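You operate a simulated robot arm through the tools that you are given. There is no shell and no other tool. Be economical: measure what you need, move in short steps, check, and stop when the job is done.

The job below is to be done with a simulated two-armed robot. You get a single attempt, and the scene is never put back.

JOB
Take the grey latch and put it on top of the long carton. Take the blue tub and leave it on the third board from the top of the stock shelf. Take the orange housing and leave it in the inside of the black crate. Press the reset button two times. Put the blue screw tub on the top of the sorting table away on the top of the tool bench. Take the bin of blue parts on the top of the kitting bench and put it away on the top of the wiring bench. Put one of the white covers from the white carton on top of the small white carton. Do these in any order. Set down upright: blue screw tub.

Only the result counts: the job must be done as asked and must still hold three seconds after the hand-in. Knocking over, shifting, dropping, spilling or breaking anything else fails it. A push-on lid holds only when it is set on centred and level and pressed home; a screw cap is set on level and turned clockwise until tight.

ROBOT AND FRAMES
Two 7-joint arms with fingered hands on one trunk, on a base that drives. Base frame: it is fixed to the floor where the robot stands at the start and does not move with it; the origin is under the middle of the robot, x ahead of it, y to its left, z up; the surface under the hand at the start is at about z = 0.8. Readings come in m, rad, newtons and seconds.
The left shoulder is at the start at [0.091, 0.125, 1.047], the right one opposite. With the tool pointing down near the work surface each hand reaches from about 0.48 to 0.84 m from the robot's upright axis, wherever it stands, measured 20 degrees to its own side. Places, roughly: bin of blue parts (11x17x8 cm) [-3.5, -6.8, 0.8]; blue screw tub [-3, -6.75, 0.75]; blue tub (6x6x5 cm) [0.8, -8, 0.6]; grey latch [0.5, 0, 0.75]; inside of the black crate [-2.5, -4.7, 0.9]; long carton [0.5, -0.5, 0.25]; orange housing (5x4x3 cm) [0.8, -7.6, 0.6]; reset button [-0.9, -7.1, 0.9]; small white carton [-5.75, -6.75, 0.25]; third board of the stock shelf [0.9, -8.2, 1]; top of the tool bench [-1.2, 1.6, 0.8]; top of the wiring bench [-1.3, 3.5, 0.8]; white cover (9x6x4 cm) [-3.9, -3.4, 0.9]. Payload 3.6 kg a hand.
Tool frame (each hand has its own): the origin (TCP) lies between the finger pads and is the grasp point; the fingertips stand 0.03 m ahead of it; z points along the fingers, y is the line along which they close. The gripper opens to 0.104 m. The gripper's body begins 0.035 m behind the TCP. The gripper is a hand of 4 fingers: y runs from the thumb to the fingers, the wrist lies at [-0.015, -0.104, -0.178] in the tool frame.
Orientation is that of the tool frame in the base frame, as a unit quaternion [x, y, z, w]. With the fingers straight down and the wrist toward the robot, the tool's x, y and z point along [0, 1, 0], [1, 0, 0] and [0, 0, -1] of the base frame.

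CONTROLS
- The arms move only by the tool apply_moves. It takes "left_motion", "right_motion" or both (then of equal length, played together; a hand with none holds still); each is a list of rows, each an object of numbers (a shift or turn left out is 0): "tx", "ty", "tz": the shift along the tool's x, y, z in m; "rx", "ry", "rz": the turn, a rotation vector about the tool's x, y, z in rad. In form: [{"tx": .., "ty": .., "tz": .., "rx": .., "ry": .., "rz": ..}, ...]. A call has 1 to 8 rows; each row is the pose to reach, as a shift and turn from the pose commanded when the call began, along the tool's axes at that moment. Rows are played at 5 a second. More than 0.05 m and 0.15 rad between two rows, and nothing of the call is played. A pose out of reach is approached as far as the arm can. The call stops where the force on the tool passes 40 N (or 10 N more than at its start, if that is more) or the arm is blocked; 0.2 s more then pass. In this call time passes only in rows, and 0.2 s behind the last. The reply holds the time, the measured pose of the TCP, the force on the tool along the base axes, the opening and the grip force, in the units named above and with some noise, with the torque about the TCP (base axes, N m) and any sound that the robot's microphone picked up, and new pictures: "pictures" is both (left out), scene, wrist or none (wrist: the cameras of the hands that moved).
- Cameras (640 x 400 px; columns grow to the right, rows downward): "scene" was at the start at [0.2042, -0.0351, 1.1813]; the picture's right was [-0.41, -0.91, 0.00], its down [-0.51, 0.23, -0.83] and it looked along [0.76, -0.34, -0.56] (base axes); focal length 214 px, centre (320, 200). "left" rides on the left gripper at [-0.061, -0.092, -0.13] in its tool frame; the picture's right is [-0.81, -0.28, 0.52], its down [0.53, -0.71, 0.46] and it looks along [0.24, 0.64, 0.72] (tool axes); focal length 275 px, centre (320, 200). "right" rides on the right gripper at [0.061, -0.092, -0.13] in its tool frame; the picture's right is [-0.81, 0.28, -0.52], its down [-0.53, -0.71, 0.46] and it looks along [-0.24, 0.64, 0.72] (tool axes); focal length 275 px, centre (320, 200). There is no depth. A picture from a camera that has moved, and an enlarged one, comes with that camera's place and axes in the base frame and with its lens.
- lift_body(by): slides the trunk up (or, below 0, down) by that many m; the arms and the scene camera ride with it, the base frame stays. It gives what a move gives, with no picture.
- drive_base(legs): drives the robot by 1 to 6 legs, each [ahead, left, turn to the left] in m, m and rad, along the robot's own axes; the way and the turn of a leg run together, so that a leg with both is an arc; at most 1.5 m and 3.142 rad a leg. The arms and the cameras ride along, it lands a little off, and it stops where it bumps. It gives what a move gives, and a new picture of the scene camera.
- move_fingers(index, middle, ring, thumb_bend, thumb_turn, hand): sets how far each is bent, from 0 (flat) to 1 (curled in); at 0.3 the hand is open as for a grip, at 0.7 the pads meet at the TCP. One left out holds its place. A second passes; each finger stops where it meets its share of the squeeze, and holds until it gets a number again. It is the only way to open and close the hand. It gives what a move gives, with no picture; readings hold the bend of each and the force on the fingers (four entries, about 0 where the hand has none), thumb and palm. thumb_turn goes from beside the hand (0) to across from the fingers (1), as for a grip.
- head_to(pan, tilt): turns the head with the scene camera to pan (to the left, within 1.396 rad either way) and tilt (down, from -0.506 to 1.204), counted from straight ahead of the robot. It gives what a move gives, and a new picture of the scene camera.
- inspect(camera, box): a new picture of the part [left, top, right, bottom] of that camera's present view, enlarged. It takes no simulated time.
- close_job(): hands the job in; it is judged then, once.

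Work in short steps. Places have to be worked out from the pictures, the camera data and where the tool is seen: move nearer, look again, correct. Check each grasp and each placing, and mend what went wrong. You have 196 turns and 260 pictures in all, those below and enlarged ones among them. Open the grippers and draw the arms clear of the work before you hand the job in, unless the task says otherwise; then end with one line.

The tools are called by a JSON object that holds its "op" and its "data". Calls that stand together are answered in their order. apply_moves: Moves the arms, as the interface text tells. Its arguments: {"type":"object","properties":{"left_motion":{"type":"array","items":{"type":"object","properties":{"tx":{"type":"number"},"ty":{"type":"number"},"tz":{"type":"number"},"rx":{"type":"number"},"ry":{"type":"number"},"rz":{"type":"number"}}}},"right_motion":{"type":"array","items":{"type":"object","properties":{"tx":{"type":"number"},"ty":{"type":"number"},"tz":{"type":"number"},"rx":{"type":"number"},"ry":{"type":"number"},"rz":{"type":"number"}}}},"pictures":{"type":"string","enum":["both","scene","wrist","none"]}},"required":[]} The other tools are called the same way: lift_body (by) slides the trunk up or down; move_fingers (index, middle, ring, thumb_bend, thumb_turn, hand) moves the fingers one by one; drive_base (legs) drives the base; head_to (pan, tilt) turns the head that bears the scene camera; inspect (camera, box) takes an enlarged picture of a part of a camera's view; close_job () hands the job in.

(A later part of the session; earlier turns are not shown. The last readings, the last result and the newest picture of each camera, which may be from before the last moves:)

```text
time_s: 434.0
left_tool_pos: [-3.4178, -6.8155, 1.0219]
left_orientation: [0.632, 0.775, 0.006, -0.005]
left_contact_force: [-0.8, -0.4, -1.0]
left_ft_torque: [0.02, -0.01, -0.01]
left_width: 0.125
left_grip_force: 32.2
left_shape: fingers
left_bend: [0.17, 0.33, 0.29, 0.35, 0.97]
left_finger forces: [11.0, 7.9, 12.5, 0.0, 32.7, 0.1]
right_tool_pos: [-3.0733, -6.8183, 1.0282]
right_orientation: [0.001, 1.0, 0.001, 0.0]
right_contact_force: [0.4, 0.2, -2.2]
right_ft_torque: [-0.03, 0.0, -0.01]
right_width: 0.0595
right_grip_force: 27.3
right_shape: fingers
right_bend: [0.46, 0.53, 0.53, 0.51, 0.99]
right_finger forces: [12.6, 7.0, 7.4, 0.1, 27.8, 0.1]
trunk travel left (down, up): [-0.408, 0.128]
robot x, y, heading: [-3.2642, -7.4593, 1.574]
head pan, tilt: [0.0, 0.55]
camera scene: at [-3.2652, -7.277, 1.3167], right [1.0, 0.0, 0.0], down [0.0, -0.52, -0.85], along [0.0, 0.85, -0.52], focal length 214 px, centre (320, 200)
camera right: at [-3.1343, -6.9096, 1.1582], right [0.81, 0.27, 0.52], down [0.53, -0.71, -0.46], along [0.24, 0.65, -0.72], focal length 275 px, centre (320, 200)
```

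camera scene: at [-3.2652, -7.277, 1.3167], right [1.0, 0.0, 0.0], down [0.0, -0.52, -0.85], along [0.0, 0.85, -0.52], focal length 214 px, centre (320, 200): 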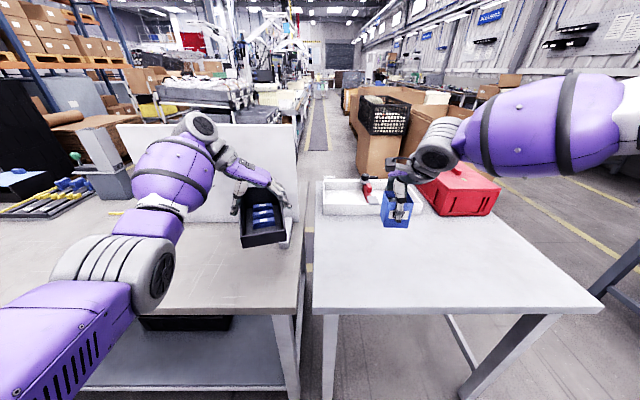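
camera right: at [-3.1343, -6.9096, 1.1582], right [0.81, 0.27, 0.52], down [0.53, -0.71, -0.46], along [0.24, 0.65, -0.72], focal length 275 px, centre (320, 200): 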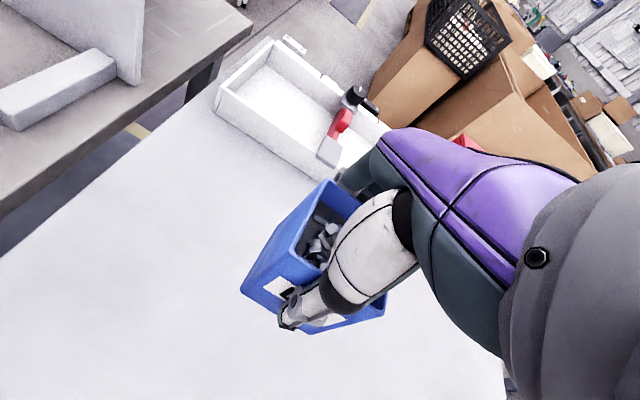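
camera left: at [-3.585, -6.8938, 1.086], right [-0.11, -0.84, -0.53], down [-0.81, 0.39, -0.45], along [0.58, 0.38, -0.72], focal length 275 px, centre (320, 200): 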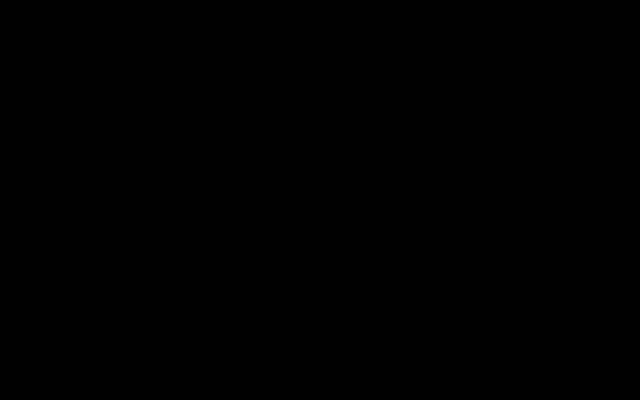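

Both items are held. I'll raise the trunk a little and drive: back, east along the aisle, north through the gap, then east past the reset bench.

{"op": "lift_body", "data": {"by": 0.12}}

{"op": "drive_base", "data": {"legs": [[-0.15, 0.0, 0.0], [0, -1.3, 0], [1.4, 0, 0], [0.3, 0, 0]]}}

```text
time_s: 435.5
left_tool_pos: [-3.4187, -6.8266, 1.2188]
left_orientation: [0.631, 0.773, 0.055, -0.045]
left_contact_force: [0.4, 0.1, -1.1]
left_ft_torque: [-0.01, 0.02, 0.01]
left_width: 0.1251
left_grip_force: 32.7
left_shape: fingers
left_bend: [0.18, 0.33, 0.29, 0.35, 0.97]
left_finger forces: [11.0, 7.8, 12.4, 0.1, 32.8, 0.0]
right_tool_pos: [-3.0718, -6.8178, 1.1623]
right_orientation: [0.001, 1.0, 0.014, 0.0]
right_contact_force: [0.7, 0.0, -2.2]
right_ft_torque: [0.02, 0.0, 0.0]
right_width: 0.059
right_grip_force: 27.1
right_shape: fingers
right_bend: [0.46, 0.53, 0.53, 0.51, 0.99]
right_finger forces: [12.4, 7.0, 7.4, 0.1, 27.5, 0.1]
trunk travel left (down, up): [-0.528, 0.008]
robot x, y, heading: [-3.266, -7.4627, 1.566]
head pan, tilt: [0.0, 0.55]
```

```text
time_s: 456.3
left_tool_pos: [-2.0991, -5.2711, 1.2209]
left_orientation: [0.634, 0.77, 0.056, -0.046]
left_contact_force: [-0.1, -0.4, -1.4]
left_ft_torque: [-0.03, 0.0, 0.01]
left_width: 0.125
left_grip_force: 32.1
left_shape: fingers
left_bend: [0.18, 0.33, 0.29, 0.35, 0.97]
left_finger forces: [10.9, 7.9, 12.4, 0.0, 32.5, 0.1]
right_tool_pos: [-1.7539, -5.2675, 1.1658]
right_orientation: [0.004, 1.0, 0.015, -0.002]
right_contact_force: [0.0, 1.1, -1.9]
right_ft_torque: [-0.02, 0.03, 0.01]
right_width: 0.0593
right_grip_force: 27.3
right_shape: fingers
right_bend: [0.46, 0.53, 0.53, 0.51, 0.99]
right_finger forces: [12.5, 6.9, 7.3, 0.1, 27.5, 0.1]
trunk travel left (down, up): [-0.528, 0.008]
robot x, y, heading: [-1.9534, -5.9097, 1.566]
head pan, tilt: [0.0, 0.55]
camera scene: at [-1.9506, -5.8048, 1.452], right [1.0, -0.01, 0.0], down [-0.01, -0.52, -0.85], along [0.01, 0.85, -0.52], focal length 214 px, centre (320, 200)
```

scene: 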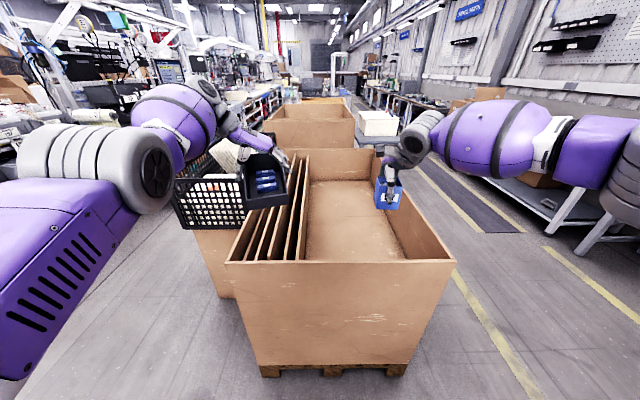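

Clear of obstacles. Turning east, driving past the bench, then north along the main aisle.

{"op": "drive_base", "data": {"legs": [[0, 0, -1.566], [1.5, 0, 0], [0.08, 0, 0], [0, 0, 1.57], [1.45, 0, 0], [1.45, 0, 0]]}}

```text
time_s: 485.7
left_tool_pos: [-0.5999, -2.3611, 1.2199]
left_orientation: [0.621, 0.781, 0.054, -0.047]
left_contact_force: [1.0, 0.9, -0.1]
left_ft_torque: [-0.01, 0.01, 0.02]
left_width: 0.1245
left_grip_force: 30.7
left_shape: fingers
left_bend: [0.18, 0.33, 0.29, 0.35, 0.97]
left_finger forces: [10.5, 8.1, 12.1, 0.0, 31.7, 0.0]
right_tool_pos: [-0.2557, -2.3455, 1.1648]
right_orientation: [-0.013, 1.0, 0.015, -0.002]
right_contact_force: [0.4, -0.2, -1.5]
right_ft_torque: [0.0, 0.03, 0.05]
right_width: 0.0586
right_grip_force: 24.0
right_shape: fingers
right_bend: [0.47, 0.54, 0.54, 0.52, 0.99]
right_finger forces: [10.3, 6.4, 6.6, 0.1, 23.8, 0.0]
trunk travel left (down, up): [-0.528, 0.008]
robot x, y, heading: [-0.4283, -2.9915, 1.594]
head pan, tilt: [0.0, 0.55]
camera scene: at [-0.4332, -2.8896, 1.4519], right [1.0, 0.02, 0.0], down [0.01, -0.52, -0.85], along [-0.02, 0.85, -0.52], focal length 214 px, centre (320, 200)
```

scene: 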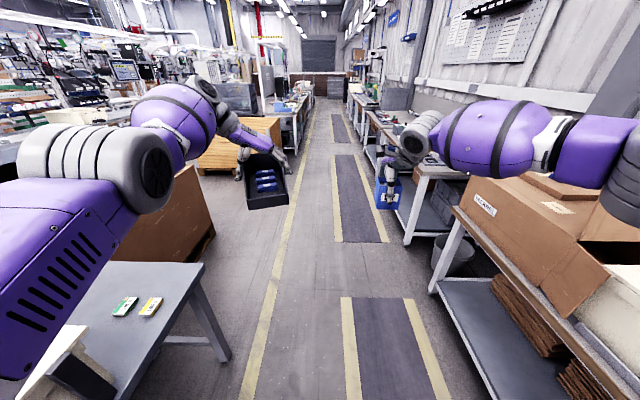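

Re-tightening the right grip slightly, then continuing north.

{"op": "move_fingers", "data": {"hand": "right", "index": 0.7, "middle": 0.7, "ring": 0.7, "thumb_bend": 0.7}}

{"op": "drive_base", "data": {"legs": [[1.4, -0.05, -0.024], [1.45, 0, 0], [0.4, 0, 0]]}}

{"op": "head_to", "data": {"pan": 0.6, "tilt": 0.35}}

```text
time_s: 486.7
left_tool_pos: [-0.5998, -2.3614, 1.22]
left_orientation: [0.621, 0.781, 0.055, -0.046]
left_contact_force: [-1.0, -0.5, -0.9]
left_ft_torque: [0.0, 0.0, -0.02]
left_width: 0.1245
left_grip_force: 31.1
left_shape: fingers
left_bend: [0.18, 0.33, 0.29, 0.35, 0.97]
left_finger forces: [10.6, 8.0, 12.1, 0.1, 31.7, 0.0]
right_tool_pos: [-0.2557, -2.3455, 1.1651]
right_orientation: [-0.013, 1.0, 0.016, -0.002]
right_contact_force: [-0.6, -0.2, -2.0]
right_ft_torque: [-0.01, 0.01, -0.01]
right_width: 0.0589
right_grip_force: 26.1
right_shape: fingers
right_bend: [0.48, 0.55, 0.55, 0.5, 0.99]
right_finger forces: [11.5, 7.2, 7.6, 0.0, 26.6, 0.0]
trunk travel left (down, up): [-0.528, 0.008]
robot x, y, heading: [-0.4311, -2.9934, 1.595]
head pan, tilt: [0.0, 0.55]
```

```text
time_s: 502.6
left_tool_pos: [-0.5161, 0.9024, 1.2212]
left_orientation: [0.636, 0.768, 0.056, -0.046]
left_contact_force: [-0.4, 0.5, -0.4]
left_ft_torque: [0.01, 0.01, 0.0]
left_width: 0.1245
left_grip_force: 30.8
left_shape: fingers
left_bend: [0.18, 0.33, 0.29, 0.35, 0.97]
left_finger forces: [10.5, 8.1, 12.1, 0.0, 31.6, 0.0]
right_tool_pos: [-0.1708, 0.9048, 1.1654]
right_orientation: [0.008, 1.0, 0.015, -0.002]
right_contact_force: [0.1, -0.4, -2.0]
right_ft_torque: [-0.01, 0.02, -0.01]
right_width: 0.0592
right_grip_force: 26.4
right_shape: fingers
right_bend: [0.48, 0.55, 0.55, 0.5, 0.99]
right_finger forces: [11.5, 7.2, 7.5, 0.1, 26.6, 0.1]
trunk travel left (down, up): [-0.528, 0.008]
robot x, y, heading: [-0.3709, 0.2637, 1.553]
head pan, tilt: [0.0, 0.55]
camera scene: at [-0.3699, 0.3675, 1.452], right [1.0, -0.02, 0.0], down [-0.01, -0.52, -0.85], along [0.01, 0.85, -0.52], focal length 214 px, centre (320, 200)
```

scene: 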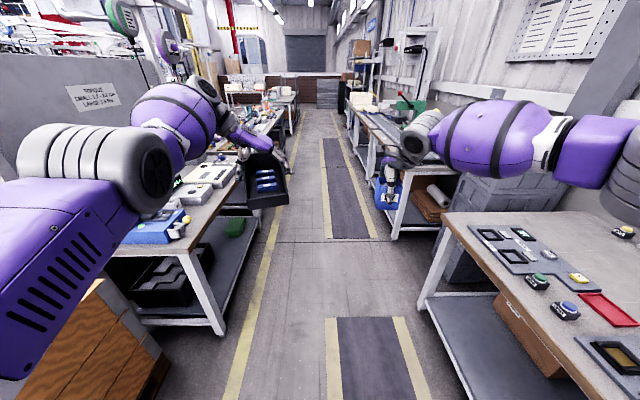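

```text
time_s: 503.6
left_tool_pos: [-0.5149, 0.9028, 1.2203]
left_orientation: [0.637, 0.768, 0.056, -0.045]
left_contact_force: [-0.7, 0.2, -0.1]
left_ft_torque: [0.01, 0.01, 0.03]
left_width: 0.1245
left_grip_force: 31.2
left_shape: fingers
left_bend: [0.18, 0.33, 0.29, 0.35, 0.97]
left_finger forces: [10.6, 7.9, 12.0, 0.1, 31.7, 0.1]
right_tool_pos: [-0.1713, 0.9053, 1.1651]
right_orientation: [0.008, 1.0, 0.015, -0.002]
right_contact_force: [-0.1, -0.1, -2.2]
right_ft_torque: [0.03, 0.03, 0.02]
right_width: 0.0591
right_grip_force: 26.6
right_shape: fingers
right_bend: [0.48, 0.55, 0.55, 0.5, 0.99]
right_finger forces: [11.4, 7.2, 7.6, 0.0, 26.6, 0.0]
trunk travel left (down, up): [-0.528, 0.008]
robot x, y, heading: [-0.3724, 0.2647, 1.553]
head pan, tilt: [0.6, 0.351]
camera scene: at [-0.4226, 0.3556, 1.4701], right [0.83, 0.55, 0.0], down [0.19, -0.29, -0.94], along [-0.52, 0.78, -0.34], focal length 214 px, centre (320, 200)
```

scene: 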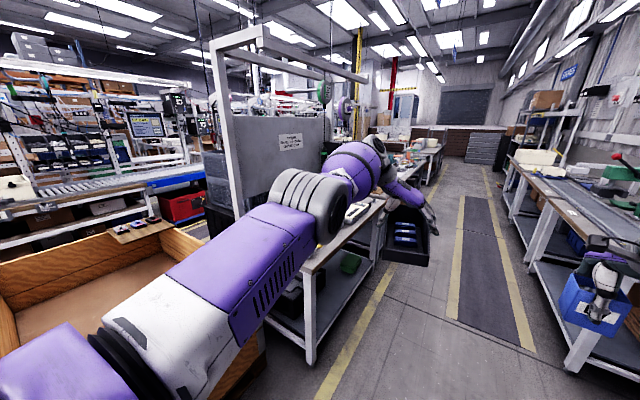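

The tool bench is just ahead on the left (front edge x≈-0.8). I'll drive up beside it, a little further from it, and turn to face it.

{"op": "drive_base", "data": {"legs": [[1.15, -0.17, 0.018], [0, 0, 1.57]]}}

{"op": "head_to", "data": {"pan": 0.0, "tilt": 0.5}}

```text
time_s: 513.3
left_tool_pos: [-0.8277, 1.2548, 1.2209]
left_orientation: [-0.102, 0.992, 0.007, -0.071]
left_contact_force: [0.2, -0.7, -0.6]
left_ft_torque: [-0.03, 0.04, 0.01]
left_width: 0.1243
left_grip_force: 31.0
left_shape: fingers
left_bend: [0.18, 0.33, 0.29, 0.35, 0.97]
left_finger forces: [10.3, 8.0, 11.9, 0.0, 31.2, 0.0]
right_tool_pos: [-0.8344, 1.6012, 1.165]
right_orientation: [0.708, -0.707, -0.01, 0.012]
right_contact_force: [0.0, -0.9, -1.8]
right_ft_torque: [0.0, 0.02, -0.05]
right_width: 0.0587
right_grip_force: 24.2
right_shape: fingers
right_bend: [0.48, 0.55, 0.55, 0.51, 0.99]
right_finger forces: [10.1, 6.9, 7.3, 0.0, 24.5, 0.1]
trunk travel left (down, up): [-0.528, 0.008]
robot x, y, heading: [-0.1909, 1.4076, -3.14]
head pan, tilt: [0.6, 0.351]
camera scene: at [-0.2815, 1.3597, 1.4701], right [-0.57, 0.82, 0.0], down [0.28, 0.19, -0.94], along [-0.77, -0.53, -0.34], focal length 214 px, centre (320, 200)
```

scene: 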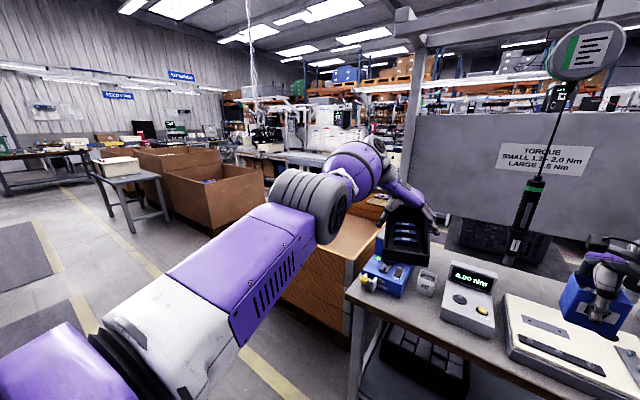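

```text
time_s: 514.3
left_tool_pos: [-0.8266, 1.2541, 1.2201]
left_orientation: [-0.103, 0.992, 0.006, -0.072]
left_contact_force: [0.3, 0.1, -0.2]
left_ft_torque: [0.0, -0.02, 0.02]
left_width: 0.1246
left_grip_force: 30.5
left_shape: fingers
left_bend: [0.18, 0.33, 0.29, 0.35, 0.97]
left_finger forces: [10.3, 8.0, 11.9, 0.0, 31.2, 0.0]
right_tool_pos: [-0.8361, 1.6006, 1.1656]
right_orientation: [0.707, -0.707, -0.009, 0.012]
right_contact_force: [1.2, -0.2, -1.5]
right_ft_torque: [-0.02, 0.0, 0.02]
right_width: 0.0584
right_grip_force: 24.6
right_shape: fingers
right_bend: [0.48, 0.55, 0.55, 0.51, 0.99]
right_finger forces: [10.1, 6.9, 7.2, 0.1, 24.5, 0.1]
trunk travel left (down, up): [-0.528, 0.008]
robot x, y, heading: [-0.1905, 1.4081, -3.142]
head pan, tilt: [0.0, 0.499]
camera scene: at [-0.2957, 1.4121, 1.4565], right [0.0, 1.0, 0.0], down [0.48, 0.0, -0.88], along [-0.88, 0.0, -0.48], focal length 214 px, centre (320, 200)
```

scene: 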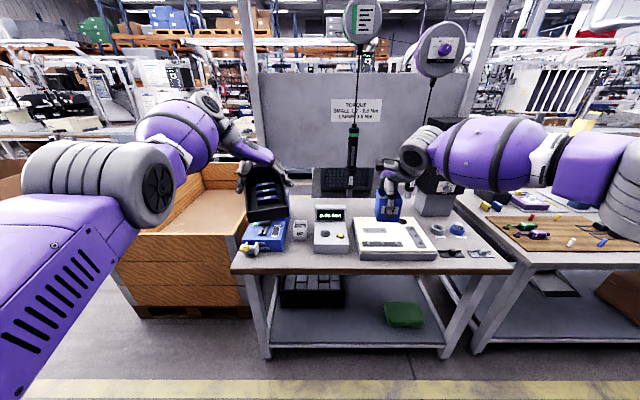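

The bench has several items on it. I'll zoom to find a free spot for the tub.

{"op": "inspect", "data": {"camera": "scene", "box": [225, 150, 525, 290]}}

{"op": "inspect", "data": {"camera": "right", "box": [0, 0, 640, 400]}}

```text
2.13 times, centred on (375, 220) of scene
camera zoom: at [-0.2957, 1.4121, 1.4565], right [0.0, 1.0, 0.0], down [0.48, 0.0, -0.88], along [-0.88, 0.0, -0.48], focal length 458 px, centre (203, 157)
```

zoom: 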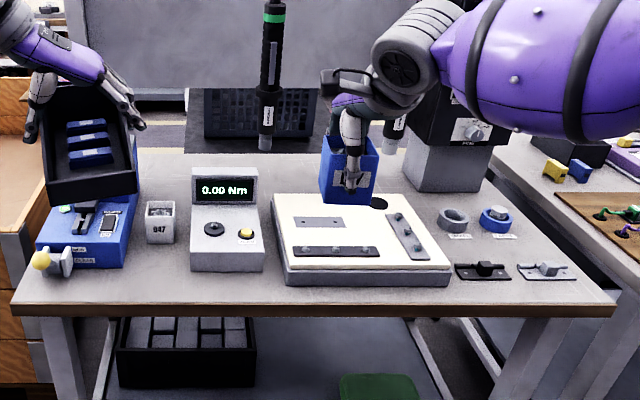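

```text
1.00 times, centred on (320, 200) of right (not enlarged: the box is as wide or as high as the picture)
camera zoom: at [-0.7398, 1.5397, 1.2925], right [-0.26, 0.81, 0.52], down [0.7, 0.53, -0.48], along [-0.67, 0.24, -0.71], focal length 275 px, centre (320, 200)
```

zoom: 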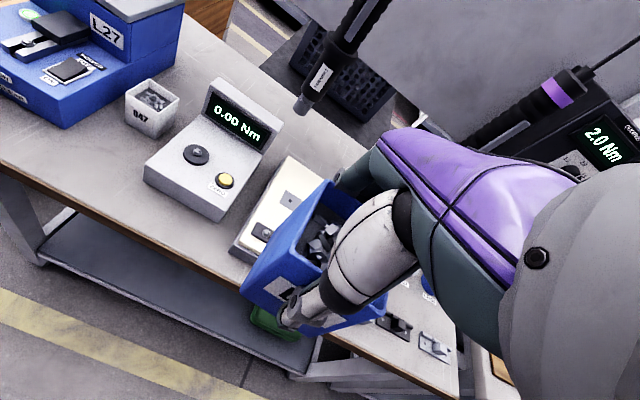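

Free spot found: the front-left of the bench between the blue fixture and the display, centred about (-0.985, 1.315). I'll move the base so the right hand is over it and lower the trunk.

{"op": "drive_base", "data": {"legs": [[0.15, 0.285, 0.0]]}}

{"op": "lift_body", "data": {"by": -0.12}}

{"op": "inspect", "data": {"camera": "right", "box": [0, 0, 640, 400]}}

{"op": "inspect", "data": {"camera": "scene", "box": [220, 120, 480, 300]}}

```text
time_s: 517.4
left_tool_pos: [-0.9776, 0.9729, 1.2211]
left_orientation: [-0.101, 0.992, 0.007, -0.072]
left_contact_force: [0.4, 0.8, -0.6]
left_ft_torque: [-0.03, 0.01, 0.02]
left_width: 0.1242
left_grip_force: 30.4
left_shape: fingers
left_bend: [0.18, 0.33, 0.29, 0.35, 0.97]
left_finger forces: [10.3, 8.0, 11.9, 0.0, 31.1, 0.0]
right_tool_pos: [-0.9857, 1.3178, 1.1647]
right_orientation: [-0.707, 0.707, 0.01, -0.011]
right_contact_force: [-0.6, 0.8, -2.8]
right_ft_torque: [0.01, 0.01, 0.02]
right_width: 0.0585
right_grip_force: 24.6
right_shape: fingers
right_bend: [0.48, 0.55, 0.55, 0.51, 0.99]
right_finger forces: [10.0, 7.0, 7.3, 0.0, 24.4, 0.1]
trunk travel left (down, up): [-0.528, 0.008]
robot x, y, heading: [-0.3372, 1.1259, 3.146]
head pan, tilt: [0.0, 0.499]
camera scene: at [-0.4459, 1.1285, 1.4565], right [0.0, 1.0, 0.0], down [0.48, 0.0, -0.88], along [-0.88, 0.0, -0.48], focal length 214 px, centre (320, 200)
```

scene: 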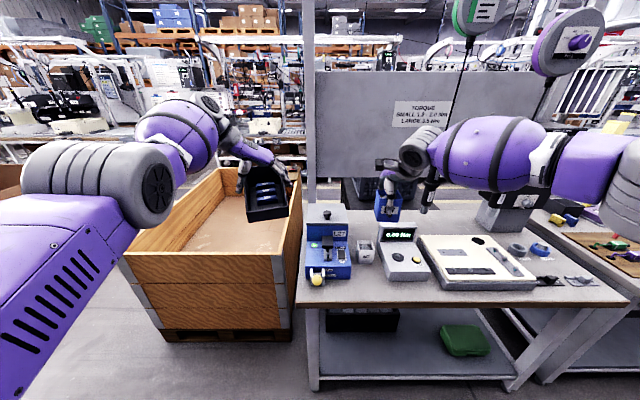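

```text
time_s: 518.9
left_tool_pos: [-0.9776, 0.9728, 0.9027]
left_orientation: [-0.1, 0.992, -0.011, 0.083]
left_contact_force: [0.0, -0.1, 0.1]
left_ft_torque: [-0.01, 0.02, 0.02]
left_width: 0.1243
left_grip_force: 30.5
left_shape: fingers
left_bend: [0.18, 0.33, 0.29, 0.35, 0.97]
left_finger forces: [10.2, 8.0, 11.9, 0.1, 31.1, 0.1]
right_tool_pos: [-0.9848, 1.3185, 1.0445]
right_orientation: [-0.707, 0.707, 0.009, -0.012]
right_contact_force: [-0.1, -0.3, -2.4]
right_ft_torque: [-0.04, 0.02, 0.02]
right_width: 0.0586
right_grip_force: 24.1
right_shape: fingers
right_bend: [0.48, 0.55, 0.55, 0.51, 0.99]
right_finger forces: [9.9, 6.9, 7.3, 0.0, 24.5, 0.1]
trunk travel left (down, up): [-0.408, 0.128]
robot x, y, heading: [-0.3408, 1.1249, 3.142]
head pan, tilt: [0.0, 0.499]
```

```text
1.00 times, centred on (320, 200) of right (not enlarged: the box is as wide or as high as the picture)
camera zoom: at [-0.8893, 1.2572, 1.1729], right [-0.26, 0.81, 0.52], down [0.7, 0.53, -0.48], along [-0.67, 0.24, -0.71], focal length 275 px, centre (320, 200)
```

zoom: 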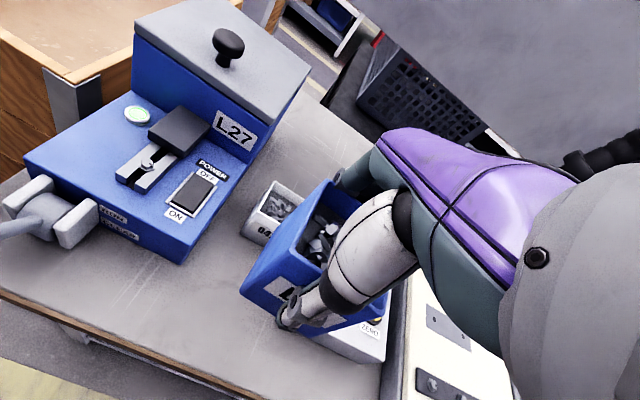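

```text
2.22 times, centred on (350, 210) of scene
camera zoom: at [-0.5268, 1.1284, 1.3214], right [0.0, 1.0, 0.0], down [0.48, 0.0, -0.88], along [-0.88, 0.0, -0.48], focal length 477 px, centre (253, 178)
```

zoom: 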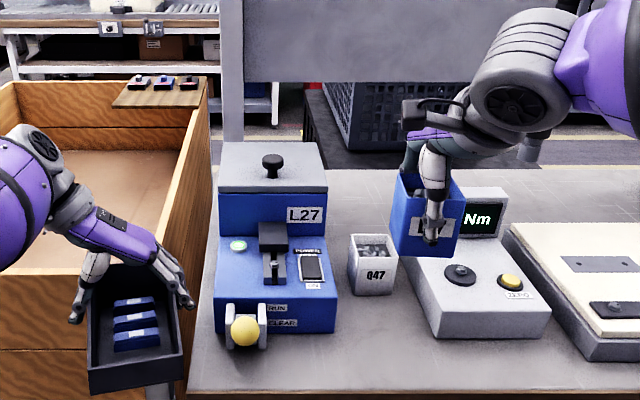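

The TCP is right over the spot (-0.995, 1.32). I'll level the tub and lower, slow at the end.

{"op": "apply_moves", "data": {"right_motion": [{"rx": 0.03, "ty": 0.008, "tz": 0.035}, {"rx": 0.03, "ty": 0.008, "tz": 0.075}, {"rx": 0.03, "ty": 0.008, "tz": 0.115}, {"rx": 0.03, "ty": 0.008, "tz": 0.145}, {"rx": 0.03, "ty": 0.008, "tz": 0.158}, {"rx": 0.03, "ty": 0.008, "tz": 0.164}], "pictures": "wrist"}}

```text
time_s: 520.3
left_tool_pos: [-0.9782, 0.9724, 0.9018]
left_orientation: [-0.101, 0.991, -0.009, 0.084]
left_contact_force: [-0.7, -1.1, -0.7]
left_ft_torque: [-0.01, 0.0, -0.04]
left_width: 0.1242
left_grip_force: 30.6
left_shape: fingers
left_bend: [0.18, 0.33, 0.29, 0.35, 0.97]
left_finger forces: [10.2, 8.0, 11.9, 0.1, 30.9, 0.0]
right_tool_pos: [-0.9981, 1.3175, 0.8811]
right_orientation: [0.707, -0.707, 0.001, 0.001]
right_contact_force: [-0.4, -0.6, -0.8]
right_ft_torque: [-0.02, 0.04, 0.0]
right_width: 0.0584
right_grip_force: 23.8
right_shape: fingers
right_bend: [0.48, 0.55, 0.55, 0.51, 0.99]
right_finger forces: [10.0, 6.9, 7.2, 0.0, 24.2, 0.0]
trunk travel left (down, up): [-0.408, 0.128]
robot x, y, heading: [-0.3434, 1.1263, 3.144]
head pan, tilt: [0.0, 0.499]
camera right: at [-0.9063, 1.2567, 1.0111], right [-0.27, 0.81, 0.51], down [0.71, 0.53, -0.46], along [-0.64, 0.24, -0.73], focal length 275 px, centre (320, 200)
```

right: 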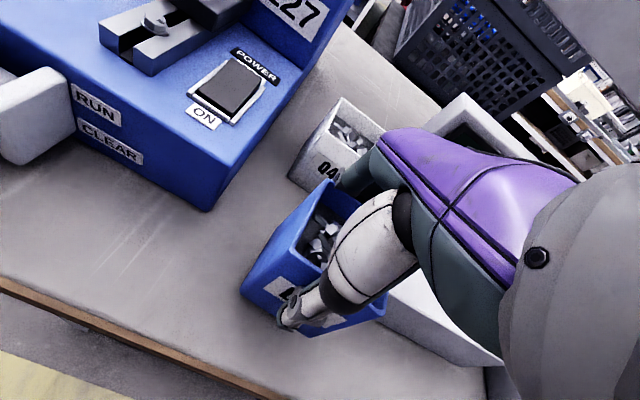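

Nearly down and clear of the neighbours. Final small steps.

{"op": "apply_moves", "data": {"right_motion": [{"tz": 0.004}, {"tz": 0.008}, {"tz": 0.012}, {"tz": 0.016}, {"tz": 0.02}], "pictures": "none"}}

```text
time_s: 521.5
left_tool_pos: [-0.9777, 0.9727, 0.9012]
left_orientation: [-0.101, 0.991, -0.009, 0.084]
left_contact_force: [0.0, -0.3, -0.2]
left_ft_torque: [0.02, 0.01, -0.03]
left_width: 0.1243
left_grip_force: 31.2
left_shape: fingers
left_bend: [0.18, 0.33, 0.29, 0.35, 0.97]
left_finger forces: [10.2, 8.0, 11.9, 0.1, 31.0, 0.0]
right_tool_pos: [-0.998, 1.3176, 0.8622]
right_orientation: [-0.707, 0.707, -0.001, -0.001]
right_contact_force: [-0.3, 0.6, -0.8]
right_ft_torque: [-0.04, 0.08, -0.04]
right_width: 0.0583
right_grip_force: 23.9
right_shape: fingers
right_bend: [0.48, 0.55, 0.55, 0.51, 0.99]
right_finger forces: [9.9, 6.9, 7.2, 0.0, 24.2, 0.0]
trunk travel left (down, up): [-0.408, 0.128]
robot x, y, heading: [-0.3402, 1.1254, 3.136]
head pan, tilt: [0.0, 0.499]
```

{"op": "apply_moves", "data": {"right_motion": [{"tz": 0.003}, {"tz": 0.006}, {"tz": 0.009}, {"tz": 0.012}, {"tz": 0.015}], "pictures": "none"}}

```text
time_s: 522.7
left_tool_pos: [-0.9763, 0.9737, 0.902]
left_orientation: [-0.1, 0.991, -0.009, 0.083]
left_contact_force: [-0.5, 0.8, -0.9]
left_ft_torque: [0.01, -0.02, 0.0]
left_width: 0.1243
left_grip_force: 30.8
left_shape: fingers
left_bend: [0.18, 0.33, 0.29, 0.35, 0.97]
left_finger forces: [10.2, 8.0, 11.9, 0.0, 31.0, 0.1]
right_tool_pos: [-1.0036, 1.3156, 0.8561]
right_orientation: [0.707, -0.707, -0.004, 0.009]
right_contact_force: [5.9, -0.2, 20.7]
right_ft_torque: [0.25, 0.24, -0.06]
right_width: 0.059
right_grip_force: 26.8
right_shape: fingers
right_bend: [0.48, 0.56, 0.56, 0.53, 0.99]
right_finger forces: [9.1, 7.3, 7.5, 0.1, 30.4, 0.1]
trunk travel left (down, up): [-0.408, 0.128]
robot x, y, heading: [-0.3467, 1.1275, 3.138]
head pan, tilt: [0.0, 0.499]
stopped in row 5 (right hand): the force on the tool passed its limit at 41 N (the readings are from after the stop); the commanded pose is now the measured one
```

Contact. I'll relieve 4 mm, open just a little, and look before rising.

{"op": "apply_moves", "data": {"right_motion": [{"tz": -0.004}], "pictures": "none"}}

{"op": "move_fingers", "data": {"hand": "right", "index": 0.4, "middle": 0.42, "ring": 0.42, "thumb_bend": 0.36}}

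{"op": "apply_moves", "data": {"right_motion": [{"tz": -0.02}, {"tz": -0.05}, {"tz": -0.09}, {"tz": -0.13}], "pictures": "wrist"}}

```text
time_s: 523.1
left_tool_pos: [-0.9771, 0.9728, 0.9024]
left_orientation: [-0.099, 0.992, -0.009, 0.084]
left_contact_force: [0.8, 0.7, 0.3]
left_ft_torque: [0.02, 0.0, 0.02]
left_width: 0.1242
left_grip_force: 30.6
left_shape: fingers
left_bend: [0.18, 0.33, 0.29, 0.35, 0.97]
left_finger forces: [10.2, 8.0, 11.8, 0.1, 31.0, 0.0]
right_tool_pos: [-1.0017, 1.3168, 0.8565]
right_orientation: [0.707, -0.707, -0.004, 0.007]
right_contact_force: [-2.2, -1.4, 11.5]
right_ft_torque: [0.22, 0.48, 0.03]
right_width: 0.059
right_grip_force: 26.5
right_shape: fingers
right_bend: [0.47, 0.55, 0.55, 0.53, 0.99]
right_finger forces: [10.8, 8.4, 8.7, 0.1, 26.0, 0.0]
trunk travel left (down, up): [-0.408, 0.128]
robot x, y, heading: [-0.3403, 1.1268, 3.137]
head pan, tilt: [0.0, 0.499]
```

```text
time_s: 524.1
left_tool_pos: [-0.9772, 0.973, 0.9029]
left_orientation: [-0.099, 0.992, -0.009, 0.084]
left_contact_force: [0.0, -0.1, -1.1]
left_ft_torque: [0.01, 0.01, 0.01]
left_width: 0.1242
left_grip_force: 30.4
left_shape: fingers
left_bend: [0.18, 0.33, 0.29, 0.35, 0.97]
left_finger forces: [10.1, 8.0, 11.9, 0.0, 31.0, 0.0]
right_tool_pos: [-1.0, 1.3174, 0.8549]
right_orientation: [-0.707, 0.707, 0.002, -0.005]
right_contact_force: [0.3, 0.6, -0.6]
right_ft_torque: [0.0, 0.05, 0.03]
right_width: 0.0832
right_grip_force: 0.4
right_shape: fingers
right_bend: [0.4, 0.42, 0.42, 0.36, 0.98]
right_finger forces: [0.0, 0.0, 0.0, 0.0, 0.4, 0.0]
trunk travel left (down, up): [-0.408, 0.128]
robot x, y, heading: [-0.3426, 1.1327, 3.138]
head pan, tilt: [0.0, 0.499]
```

```text
time_s: 525.1
left_tool_pos: [-0.9777, 0.9737, 0.9018]
left_orientation: [-0.099, 0.992, -0.01, 0.083]
left_contact_force: [0.1, 0.3, -0.6]
left_ft_torque: [-0.01, 0.0, 0.01]
left_width: 0.1243
left_grip_force: 30.5
left_shape: fingers
left_bend: [0.18, 0.33, 0.29, 0.36, 0.97]
left_finger forces: [10.2, 8.0, 11.9, 0.0, 31.0, 0.0]
right_tool_pos: [-0.9993, 1.3181, 0.9889]
right_orientation: [-0.706, 0.708, 0.002, -0.005]
right_contact_force: [-0.1, 0.5, 0.8]
right_ft_torque: [-0.01, 0.03, 0.0]
right_width: 0.0831
right_grip_force: 0.1
right_shape: fingers
right_bend: [0.4, 0.42, 0.42, 0.36, 0.98]
right_finger forces: [0.0, 0.0, 0.1, 0.0, 0.1, 0.0]
trunk travel left (down, up): [-0.408, 0.128]
robot x, y, heading: [-0.3433, 1.1266, 3.141]
head pan, tilt: [0.0, 0.499]
camera right: at [-0.9067, 1.2572, 1.1175], right [-0.27, 0.81, 0.52], down [0.71, 0.53, -0.47], along [-0.65, 0.24, -0.72], focal length 275 px, centre (320, 200)
```

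right: 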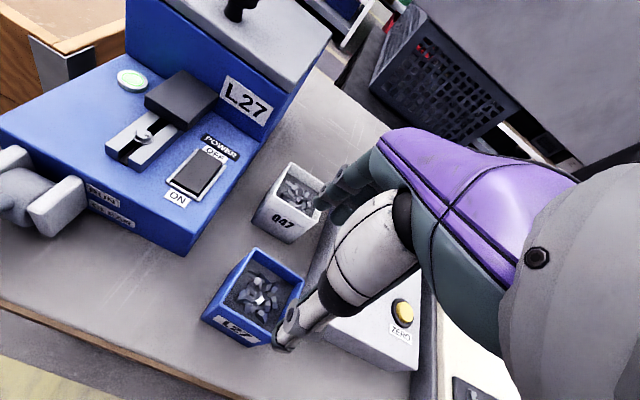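

The tub stands upright on the tool bench. I'll raise the right hand, back off, level the bin, and strafe north toward the wiring bench.

{"op": "apply_moves", "data": {"right_motion": [{"tz": -0.04}, {"tz": -0.08}, {"tz": -0.11}], "pictures": "none"}}

{"op": "drive_base", "data": {"legs": [[-0.23, 0.0, 0.0]]}}

{"op": "apply_moves", "data": {"left_motion": [{"ry": 0.06, "tz": -0.03}, {"ry": 0.12, "tz": -0.06}, {"ry": 0.173, "tz": -0.1}, {"ry": 0.173, "tz": -0.13}], "pictures": "scene"}}

```text
time_s: 525.9
left_tool_pos: [-0.9767, 0.9729, 0.9026]
left_orientation: [-0.1, 0.991, -0.009, 0.084]
left_contact_force: [0.4, 0.7, -0.9]
left_ft_torque: [-0.01, 0.0, -0.02]
left_width: 0.124
left_grip_force: 30.6
left_shape: fingers
left_bend: [0.18, 0.33, 0.29, 0.36, 0.97]
left_finger forces: [10.2, 7.9, 11.9, 0.0, 31.0, 0.0]
right_tool_pos: [-0.9998, 1.319, 1.097]
right_orientation: [0.707, -0.707, -0.002, 0.005]
right_contact_force: [-0.5, 0.1, 0.1]
right_ft_torque: [0.03, 0.01, -0.02]
right_width: 0.0832
right_grip_force: 0.0
right_shape: fingers
right_bend: [0.4, 0.42, 0.42, 0.36, 0.98]
right_finger forces: [0.0, 0.1, 0.0, 0.1, 0.1, 0.0]
trunk travel left (down, up): [-0.408, 0.128]
robot x, y, heading: [-0.3433, 1.1232, 3.14]
head pan, tilt: [0.0, 0.499]
```

```text
time_s: 527.7
left_tool_pos: [-0.7491, 0.9738, 0.9011]
left_orientation: [-0.099, 0.992, -0.009, 0.083]
left_contact_force: [0.6, 0.2, -0.7]
left_ft_torque: [-0.01, 0.02, -0.02]
left_width: 0.1244
left_grip_force: 30.7
left_shape: fingers
left_bend: [0.18, 0.33, 0.29, 0.36, 0.97]
left_finger forces: [10.2, 8.0, 11.9, 0.0, 31.1, 0.0]
right_tool_pos: [-0.7706, 1.3184, 1.0962]
right_orientation: [-0.707, 0.707, 0.002, -0.006]
right_contact_force: [0.0, -0.4, 0.5]
right_ft_torque: [-0.01, 0.01, 0.02]
right_width: 0.083
right_grip_force: 0.2
right_shape: fingers
right_bend: [0.4, 0.42, 0.42, 0.36, 0.98]
right_finger forces: [0.0, 0.0, 0.1, 0.0, 0.1, 0.0]
trunk travel left (down, up): [-0.408, 0.128]
robot x, y, heading: [-0.1153, 1.1265, 3.14]
head pan, tilt: [0.0, 0.499]
camera scene: at [-0.2978, 1.1282, 1.3214], right [0.0, 1.0, 0.0], down [0.48, 0.0, -0.88], along [-0.88, 0.0, -0.48], focal length 214 px, centre (320, 200)
```

scene: 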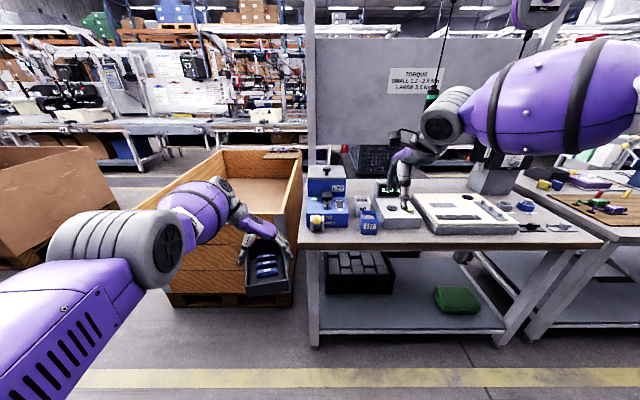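

```text
time_s: 528.7
left_tool_pos: [-0.7849, 0.9706, 1.0325]
left_orientation: [-0.097, 0.995, -0.018, -0.002]
left_contact_force: [0.4, -0.7, -0.3]
left_ft_torque: [-0.01, -0.01, -0.01]
left_width: 0.1242
left_grip_force: 30.4
left_shape: fingers
left_bend: [0.18, 0.33, 0.29, 0.36, 0.97]
left_finger forces: [10.2, 8.1, 11.9, 0.1, 31.0, 0.0]
left hand out of reach, approached as far as the arm can: row 1, 2, 3, 4
right_tool_pos: [-0.7706, 1.3186, 1.0966]
right_orientation: [-0.706, 0.708, 0.002, -0.006]
right_contact_force: [0.6, -0.2, -0.5]
right_ft_torque: [-0.01, 0.06, -0.02]
right_width: 0.0832
right_grip_force: 0.1
right_shape: fingers
right_bend: [0.4, 0.42, 0.42, 0.36, 0.98]
right_finger forces: [0.0, 0.0, 0.0, 0.1, 0.0, 0.0]
trunk travel left (down, up): [-0.408, 0.128]
robot x, y, heading: [-0.1119, 1.1256, 3.138]
head pan, tilt: [0.0, 0.499]
camera scene: at [-0.2979, 1.1283, 1.3214], right [0.0, 1.0, 0.0], down [0.48, 0.0, -0.88], along [-0.88, 0.0, -0.48], focal length 214 px, centre (320, 200)
```

scene: 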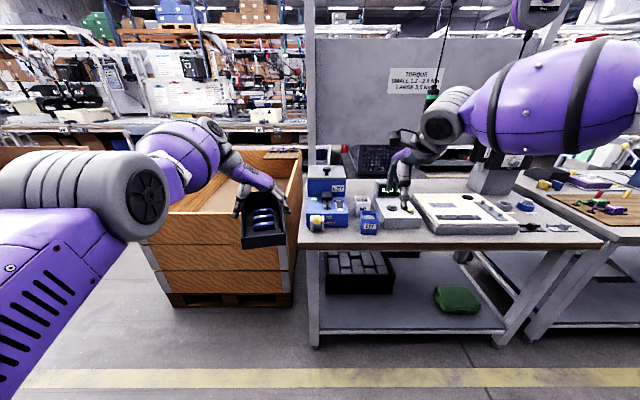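

The bin is level again. Strafing north about 2 m along the benches.

{"op": "drive_base", "data": {"legs": [[-0.04, -1.4, 0.0], [0, -0.75, 0]]}}

```text
time_s: 547.8
left_tool_pos: [-0.7597, 3.1118, 1.0325]
left_orientation: [-0.108, 0.994, -0.018, -0.001]
left_contact_force: [-1.1, 0.9, -1.1]
left_ft_torque: [-0.02, -0.02, -0.03]
left_width: 0.1245
left_grip_force: 30.3
left_shape: fingers
left_bend: [0.18, 0.33, 0.29, 0.36, 0.97]
left_finger forces: [10.2, 7.9, 11.9, 0.1, 30.7, 0.0]
right_tool_pos: [-0.7518, 3.4606, 1.0971]
right_orientation: [0.715, -0.699, -0.002, 0.006]
right_contact_force: [0.0, -0.4, -0.4]
right_ft_torque: [-0.01, 0.03, 0.02]
right_width: 0.0831
right_grip_force: 0.1
right_shape: fingers
right_bend: [0.4, 0.42, 0.42, 0.36, 0.98]
right_finger forces: [0.0, 0.0, 0.1, 0.0, 0.1, 0.1]
trunk travel left (down, up): [-0.408, 0.128]
robot x, y, heading: [-0.0926, 3.2809, -3.118]
head pan, tilt: [0.0, 0.499]
camera scene: at [-0.2758, 3.2794, 1.3213], right [-0.02, 1.0, 0.0], down [0.48, 0.01, -0.88], along [-0.88, -0.02, -0.48], focal length 214 px, centre (320, 200)
```

scene: 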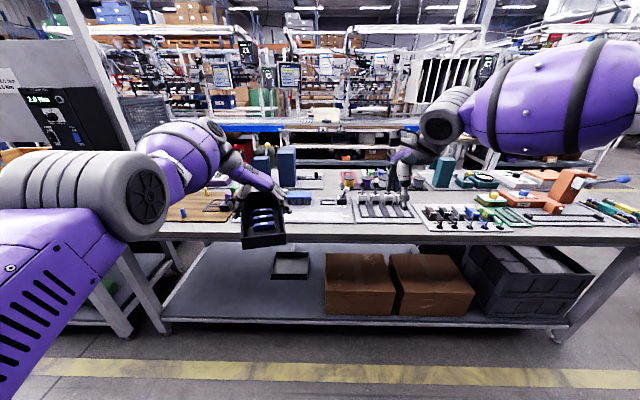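

This is the wiring bench. Zooming to find a free patch of at least 12×18 cm.

{"op": "inspect", "data": {"camera": "scene", "box": [140, 140, 400, 260]}}

{"op": "inspect", "data": {"camera": "scene", "box": [380, 140, 640, 260]}}

{"op": "inspect", "data": {"camera": "right", "box": [0, 0, 640, 400]}}

```text
2.46 times, centred on (270, 200) of scene
camera zoom: at [-0.2758, 3.2794, 1.3213], right [-0.02, 1.0, 0.0], down [0.48, 0.01, -0.88], along [-0.88, -0.02, -0.48], focal length 528 px, centre (443, 200)
```

zoom: 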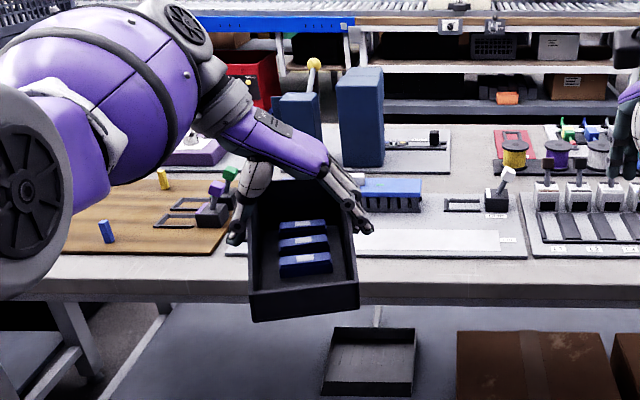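

```text
2.46 times, centred on (510, 200) of scene
camera zoom: at [-0.2758, 3.2794, 1.3213], right [-0.02, 1.0, 0.0], down [0.48, 0.01, -0.88], along [-0.88, -0.02, -0.48], focal length 528 px, centre (-148, 200)
```

zoom: 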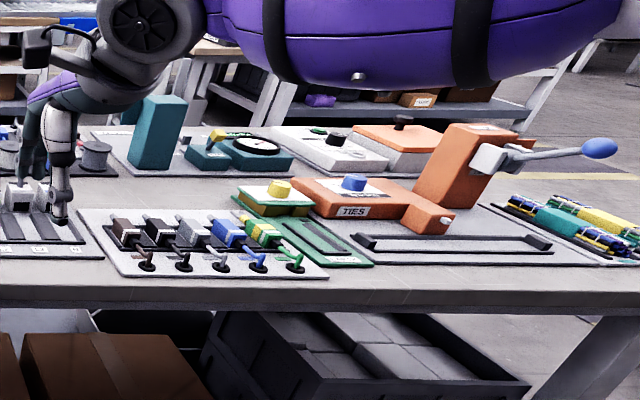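

```text
1.00 times, centred on (320, 200) of right (not enlarged: the box is as wide or as high as the picture)
camera zoom: at [-0.6578, 3.4014, 1.2262], right [-0.29, 0.81, 0.52], down [0.7, 0.54, -0.47], along [-0.66, 0.23, -0.72], focal length 275 px, centre (320, 200)
```

zoom: 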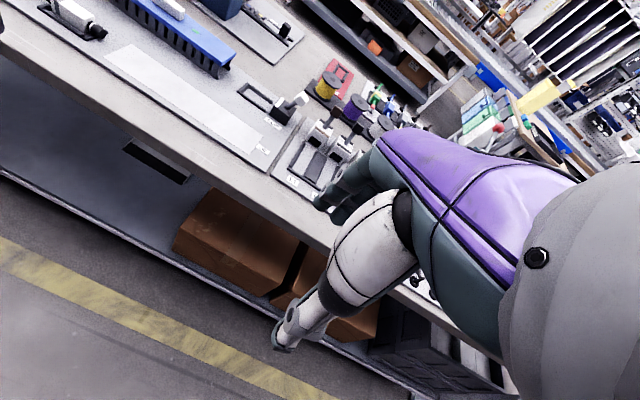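

Most of the bench is crowded. I'll move back south by about 0.9 m to look at its left end, hidden behind the arm here.

{"op": "drive_base", "data": {"legs": [[0.0, 0.9, -0.023]]}}

{"op": "inspect", "data": {"camera": "scene", "box": [300, 130, 520, 260]}}

```text
time_s: 556.0
left_tool_pos: [-0.7592, 2.2309, 1.0317]
left_orientation: [-0.094, 0.995, -0.018, -0.001]
left_contact_force: [0.5, 0.5, -0.8]
left_ft_torque: [0.03, 0.01, 0.03]
left_width: 0.1243
left_grip_force: 30.7
left_shape: fingers
left_bend: [0.18, 0.33, 0.29, 0.36, 0.97]
left_finger forces: [10.1, 7.9, 11.9, 0.0, 30.8, 0.0]
right_tool_pos: [-0.7429, 2.5786, 1.0968]
right_orientation: [-0.704, 0.71, 0.001, -0.006]
right_contact_force: [0.4, 0.3, 0.2]
right_ft_torque: [0.0, 0.02, 0.04]
right_width: 0.0829
right_grip_force: 0.0
right_shape: fingers
right_bend: [0.4, 0.42, 0.42, 0.36, 0.98]
right_finger forces: [0.0, 0.0, 0.1, 0.0, 0.1, 0.0]
trunk travel left (down, up): [-0.408, 0.128]
robot x, y, heading: [-0.086, 2.3776, 3.128]
head pan, tilt: [0.0, 0.499]
camera scene: at [-0.2718, 2.3834, 1.3213], right [0.01, 1.0, 0.0], down [0.48, 0.0, -0.88], along [-0.88, 0.01, -0.48], focal length 214 px, centre (320, 200)
```

scene: 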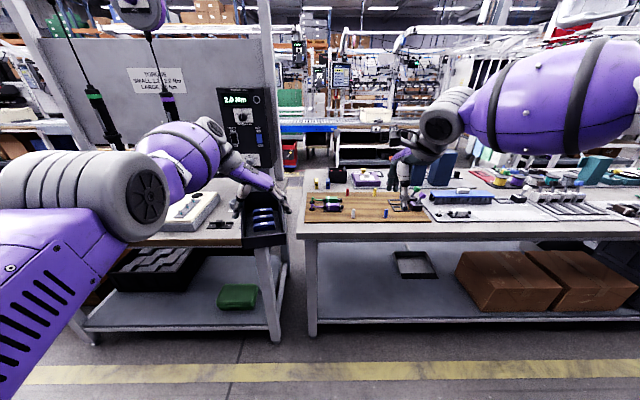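

```text
2.91 times, centred on (410, 195) of scene
camera zoom: at [-0.2718, 2.3834, 1.3213], right [0.01, 1.0, 0.0], down [0.48, 0.0, -0.88], along [-0.88, 0.01, -0.48], focal length 624 px, centre (58, 214)
```

zoom: 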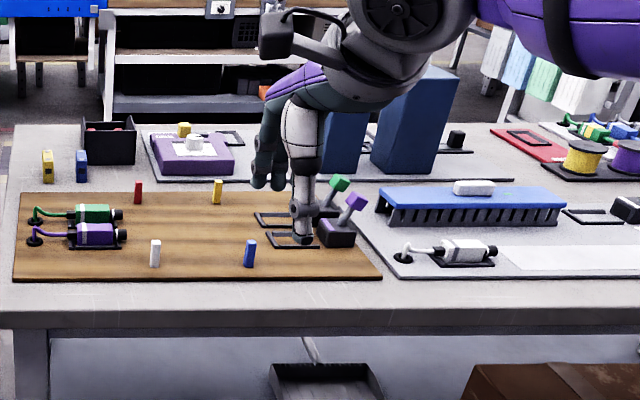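

The front strip is only ~7.5 cm deep here. The right end of the bench (y≈4.7) looked emptier, so I'll strafe north to view it.

{"op": "drive_base", "data": {"legs": [[0.0, -1.4, 0.014], [0, -0.75, 0]]}}

{"op": "inspect", "data": {"camera": "scene", "box": [270, 130, 530, 270]}}

```text
time_s: 575.2
left_tool_pos: [-0.7597, 4.3761, 1.0315]
left_orientation: [-0.106, 0.994, -0.018, -0.001]
left_contact_force: [0.2, -0.2, -1.0]
left_ft_torque: [-0.01, 0.03, 0.04]
left_width: 0.1236
left_grip_force: 30.4
left_shape: fingers
left_bend: [0.18, 0.33, 0.29, 0.36, 0.97]
left_finger forces: [10.1, 8.0, 12.0, 0.0, 30.7, 0.1]
right_tool_pos: [-0.7498, 4.724, 1.0969]
right_orientation: [0.712, -0.702, -0.002, 0.005]
right_contact_force: [-0.4, -0.6, -0.6]
right_ft_torque: [0.0, -0.02, -0.02]
right_width: 0.0831
right_grip_force: 0.0
right_shape: fingers
right_bend: [0.4, 0.42, 0.42, 0.36, 0.98]
right_finger forces: [0.0, 0.0, 0.0, 0.0, 0.0, 0.0]
trunk travel left (down, up): [-0.408, 0.128]
robot x, y, heading: [-0.0908, 4.5385, -3.13]
head pan, tilt: [0.0, 0.499]
camera scene: at [-0.2739, 4.5401, 1.3213], right [-0.01, 1.0, 0.0], down [0.48, 0.01, -0.88], along [-0.88, -0.01, -0.48], focal length 214 px, centre (320, 200)
```

scene: 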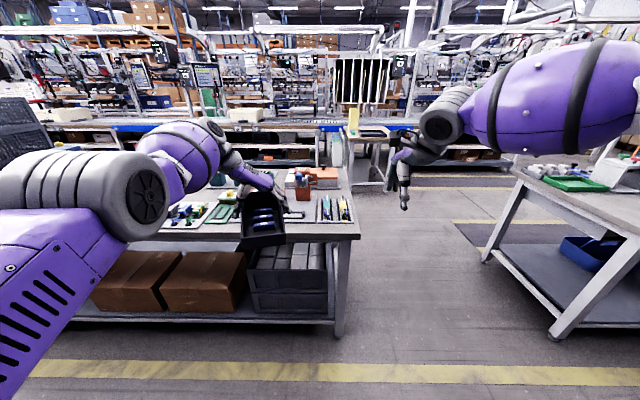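

```text
2.46 times, centred on (400, 200) of scene
camera zoom: at [-0.2739, 4.5401, 1.3213], right [-0.01, 1.0, 0.0], down [0.48, 0.01, -0.88], along [-0.88, -0.01, -0.48], focal length 528 px, centre (123, 200)
```

zoom: 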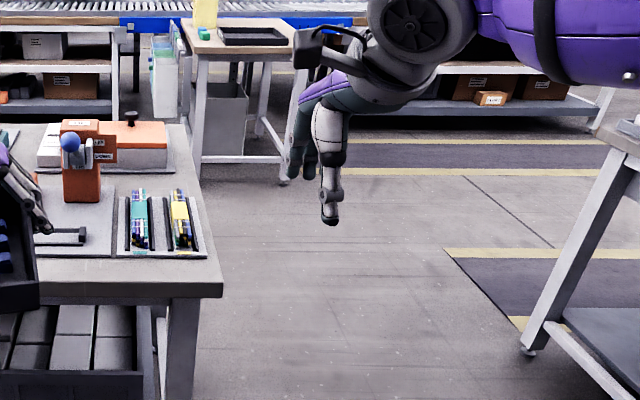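

The best free patch is the strip between the switch board and the rear boards, about x -1.34..-1.20, y 3.77..4.08, fitting the bin lengthwise along y. I'll turn the hand back so the bin's long side runs along y.

{"op": "apply_moves", "data": {"left_motion": [{"rz": -0.14}, {"rz": -0.28}, {"rz": -0.42}, {"rz": -0.56}, {"rz": -0.7}], "pictures": "none"}}

{"op": "apply_moves", "data": {"left_motion": [{"rz": -0.14, "tz": -0.01}, {"rz": -0.28, "tz": -0.02}, {"rz": -0.42, "tz": -0.03}, {"rz": -0.56, "tz": -0.04}, {"rz": -0.66, "tz": -0.04}], "pictures": "none"}}

{"op": "drive_base", "data": {"legs": [[0.0, 0.5, -0.01]]}}

```text
time_s: 576.4
left_tool_pos: [-0.8222, 4.37, 1.0365]
left_orientation: [-0.415, 0.91, -0.017, -0.005]
left_contact_force: [-0.7, -0.3, -1.2]
left_ft_torque: [0.01, -0.03, 0.01]
left_width: 0.1238
left_grip_force: 30.2
left_shape: fingers
left_bend: [0.18, 0.33, 0.29, 0.36, 0.97]
left_finger forces: [9.9, 8.0, 11.9, 0.0, 30.6, 0.0]
left hand out of reach, approached as far as the arm can: row 1, 2, 3, 4, 5
right_tool_pos: [-0.7497, 4.7253, 1.0963]
right_orientation: [0.712, -0.702, -0.001, 0.005]
right_contact_force: [-0.7, 0.2, -0.3]
right_ft_torque: [0.0, -0.02, 0.02]
right_width: 0.0832
right_grip_force: 0.1
right_shape: fingers
right_bend: [0.4, 0.42, 0.42, 0.36, 0.98]
right_finger forces: [0.0, 0.1, 0.1, 0.1, 0.0, 0.0]
trunk travel left (down, up): [-0.408, 0.128]
robot x, y, heading: [-0.0864, 4.5407, -3.125]
head pan, tilt: [0.0, 0.499]
```

```text
time_s: 577.6
left_tool_pos: [-0.8538, 4.3734, 1.0808]
left_orientation: [-0.688, 0.726, -0.015, -0.01]
left_contact_force: [-0.1, -0.6, -1.2]
left_ft_torque: [-0.01, 0.0, -0.03]
left_width: 0.1238
left_grip_force: 30.9
left_shape: fingers
left_bend: [0.18, 0.33, 0.29, 0.36, 0.97]
left_finger forces: [10.0, 8.1, 11.8, 0.1, 30.5, 0.1]
left hand out of reach, approached as far as the arm can: row 1, 2, 3, 4, 5
right_tool_pos: [-0.7484, 4.7235, 1.0969]
right_orientation: [0.712, -0.702, -0.002, 0.006]
right_contact_force: [0.5, 0.3, 0.9]
right_ft_torque: [0.05, -0.02, -0.02]
right_width: 0.0831
right_grip_force: 0.1
right_shape: fingers
right_bend: [0.4, 0.42, 0.42, 0.36, 0.98]
right_finger forces: [0.1, 0.0, 0.0, 0.0, 0.0, 0.1]
trunk travel left (down, up): [-0.408, 0.128]
robot x, y, heading: [-0.0903, 4.5414, -3.129]
head pan, tilt: [0.0, 0.499]
```

```text
time_s: 582.4
left_tool_pos: [-0.8506, 3.8823, 1.0807]
left_orientation: [-0.684, 0.73, -0.015, -0.01]
left_contact_force: [-0.4, -0.5, -0.7]
left_ft_torque: [-0.01, -0.02, 0.02]
left_width: 0.1242
left_grip_force: 30.0
left_shape: fingers
left_bend: [0.18, 0.33, 0.29, 0.36, 0.97]
left_finger forces: [9.9, 8.0, 11.8, 0.0, 30.5, 0.1]
right_tool_pos: [-0.7433, 4.2328, 1.0966]
right_orientation: [0.709, -0.706, -0.002, 0.006]
right_contact_force: [0.0, 0.2, 0.2]
right_ft_torque: [0.0, -0.03, -0.03]
right_width: 0.0828
right_grip_force: 0.0
right_shape: fingers
right_bend: [0.4, 0.42, 0.42, 0.36, 0.98]
right_finger forces: [0.0, 0.1, 0.0, 0.0, 0.0, 0.1]
trunk travel left (down, up): [-0.408, 0.128]
robot x, y, heading: [-0.0853, 4.0449, -3.132]
head pan, tilt: [0.0, 0.499]
camera scene: at [-0.2698, 4.0451, 1.3213], right [0.0, 1.0, 0.0], down [0.48, 0.0, -0.88], along [-0.88, 0.0, -0.48], focal length 214 px, centre (320, 200)
```

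scene: 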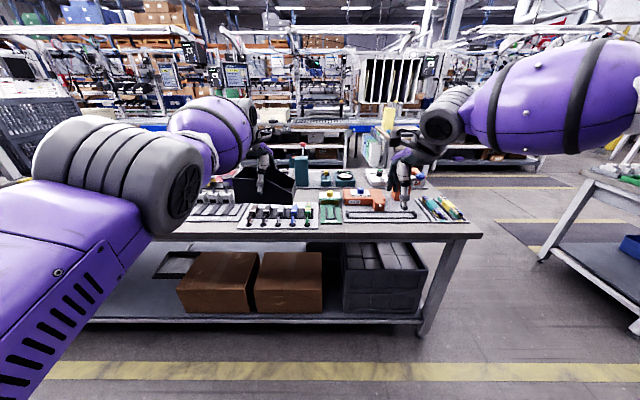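

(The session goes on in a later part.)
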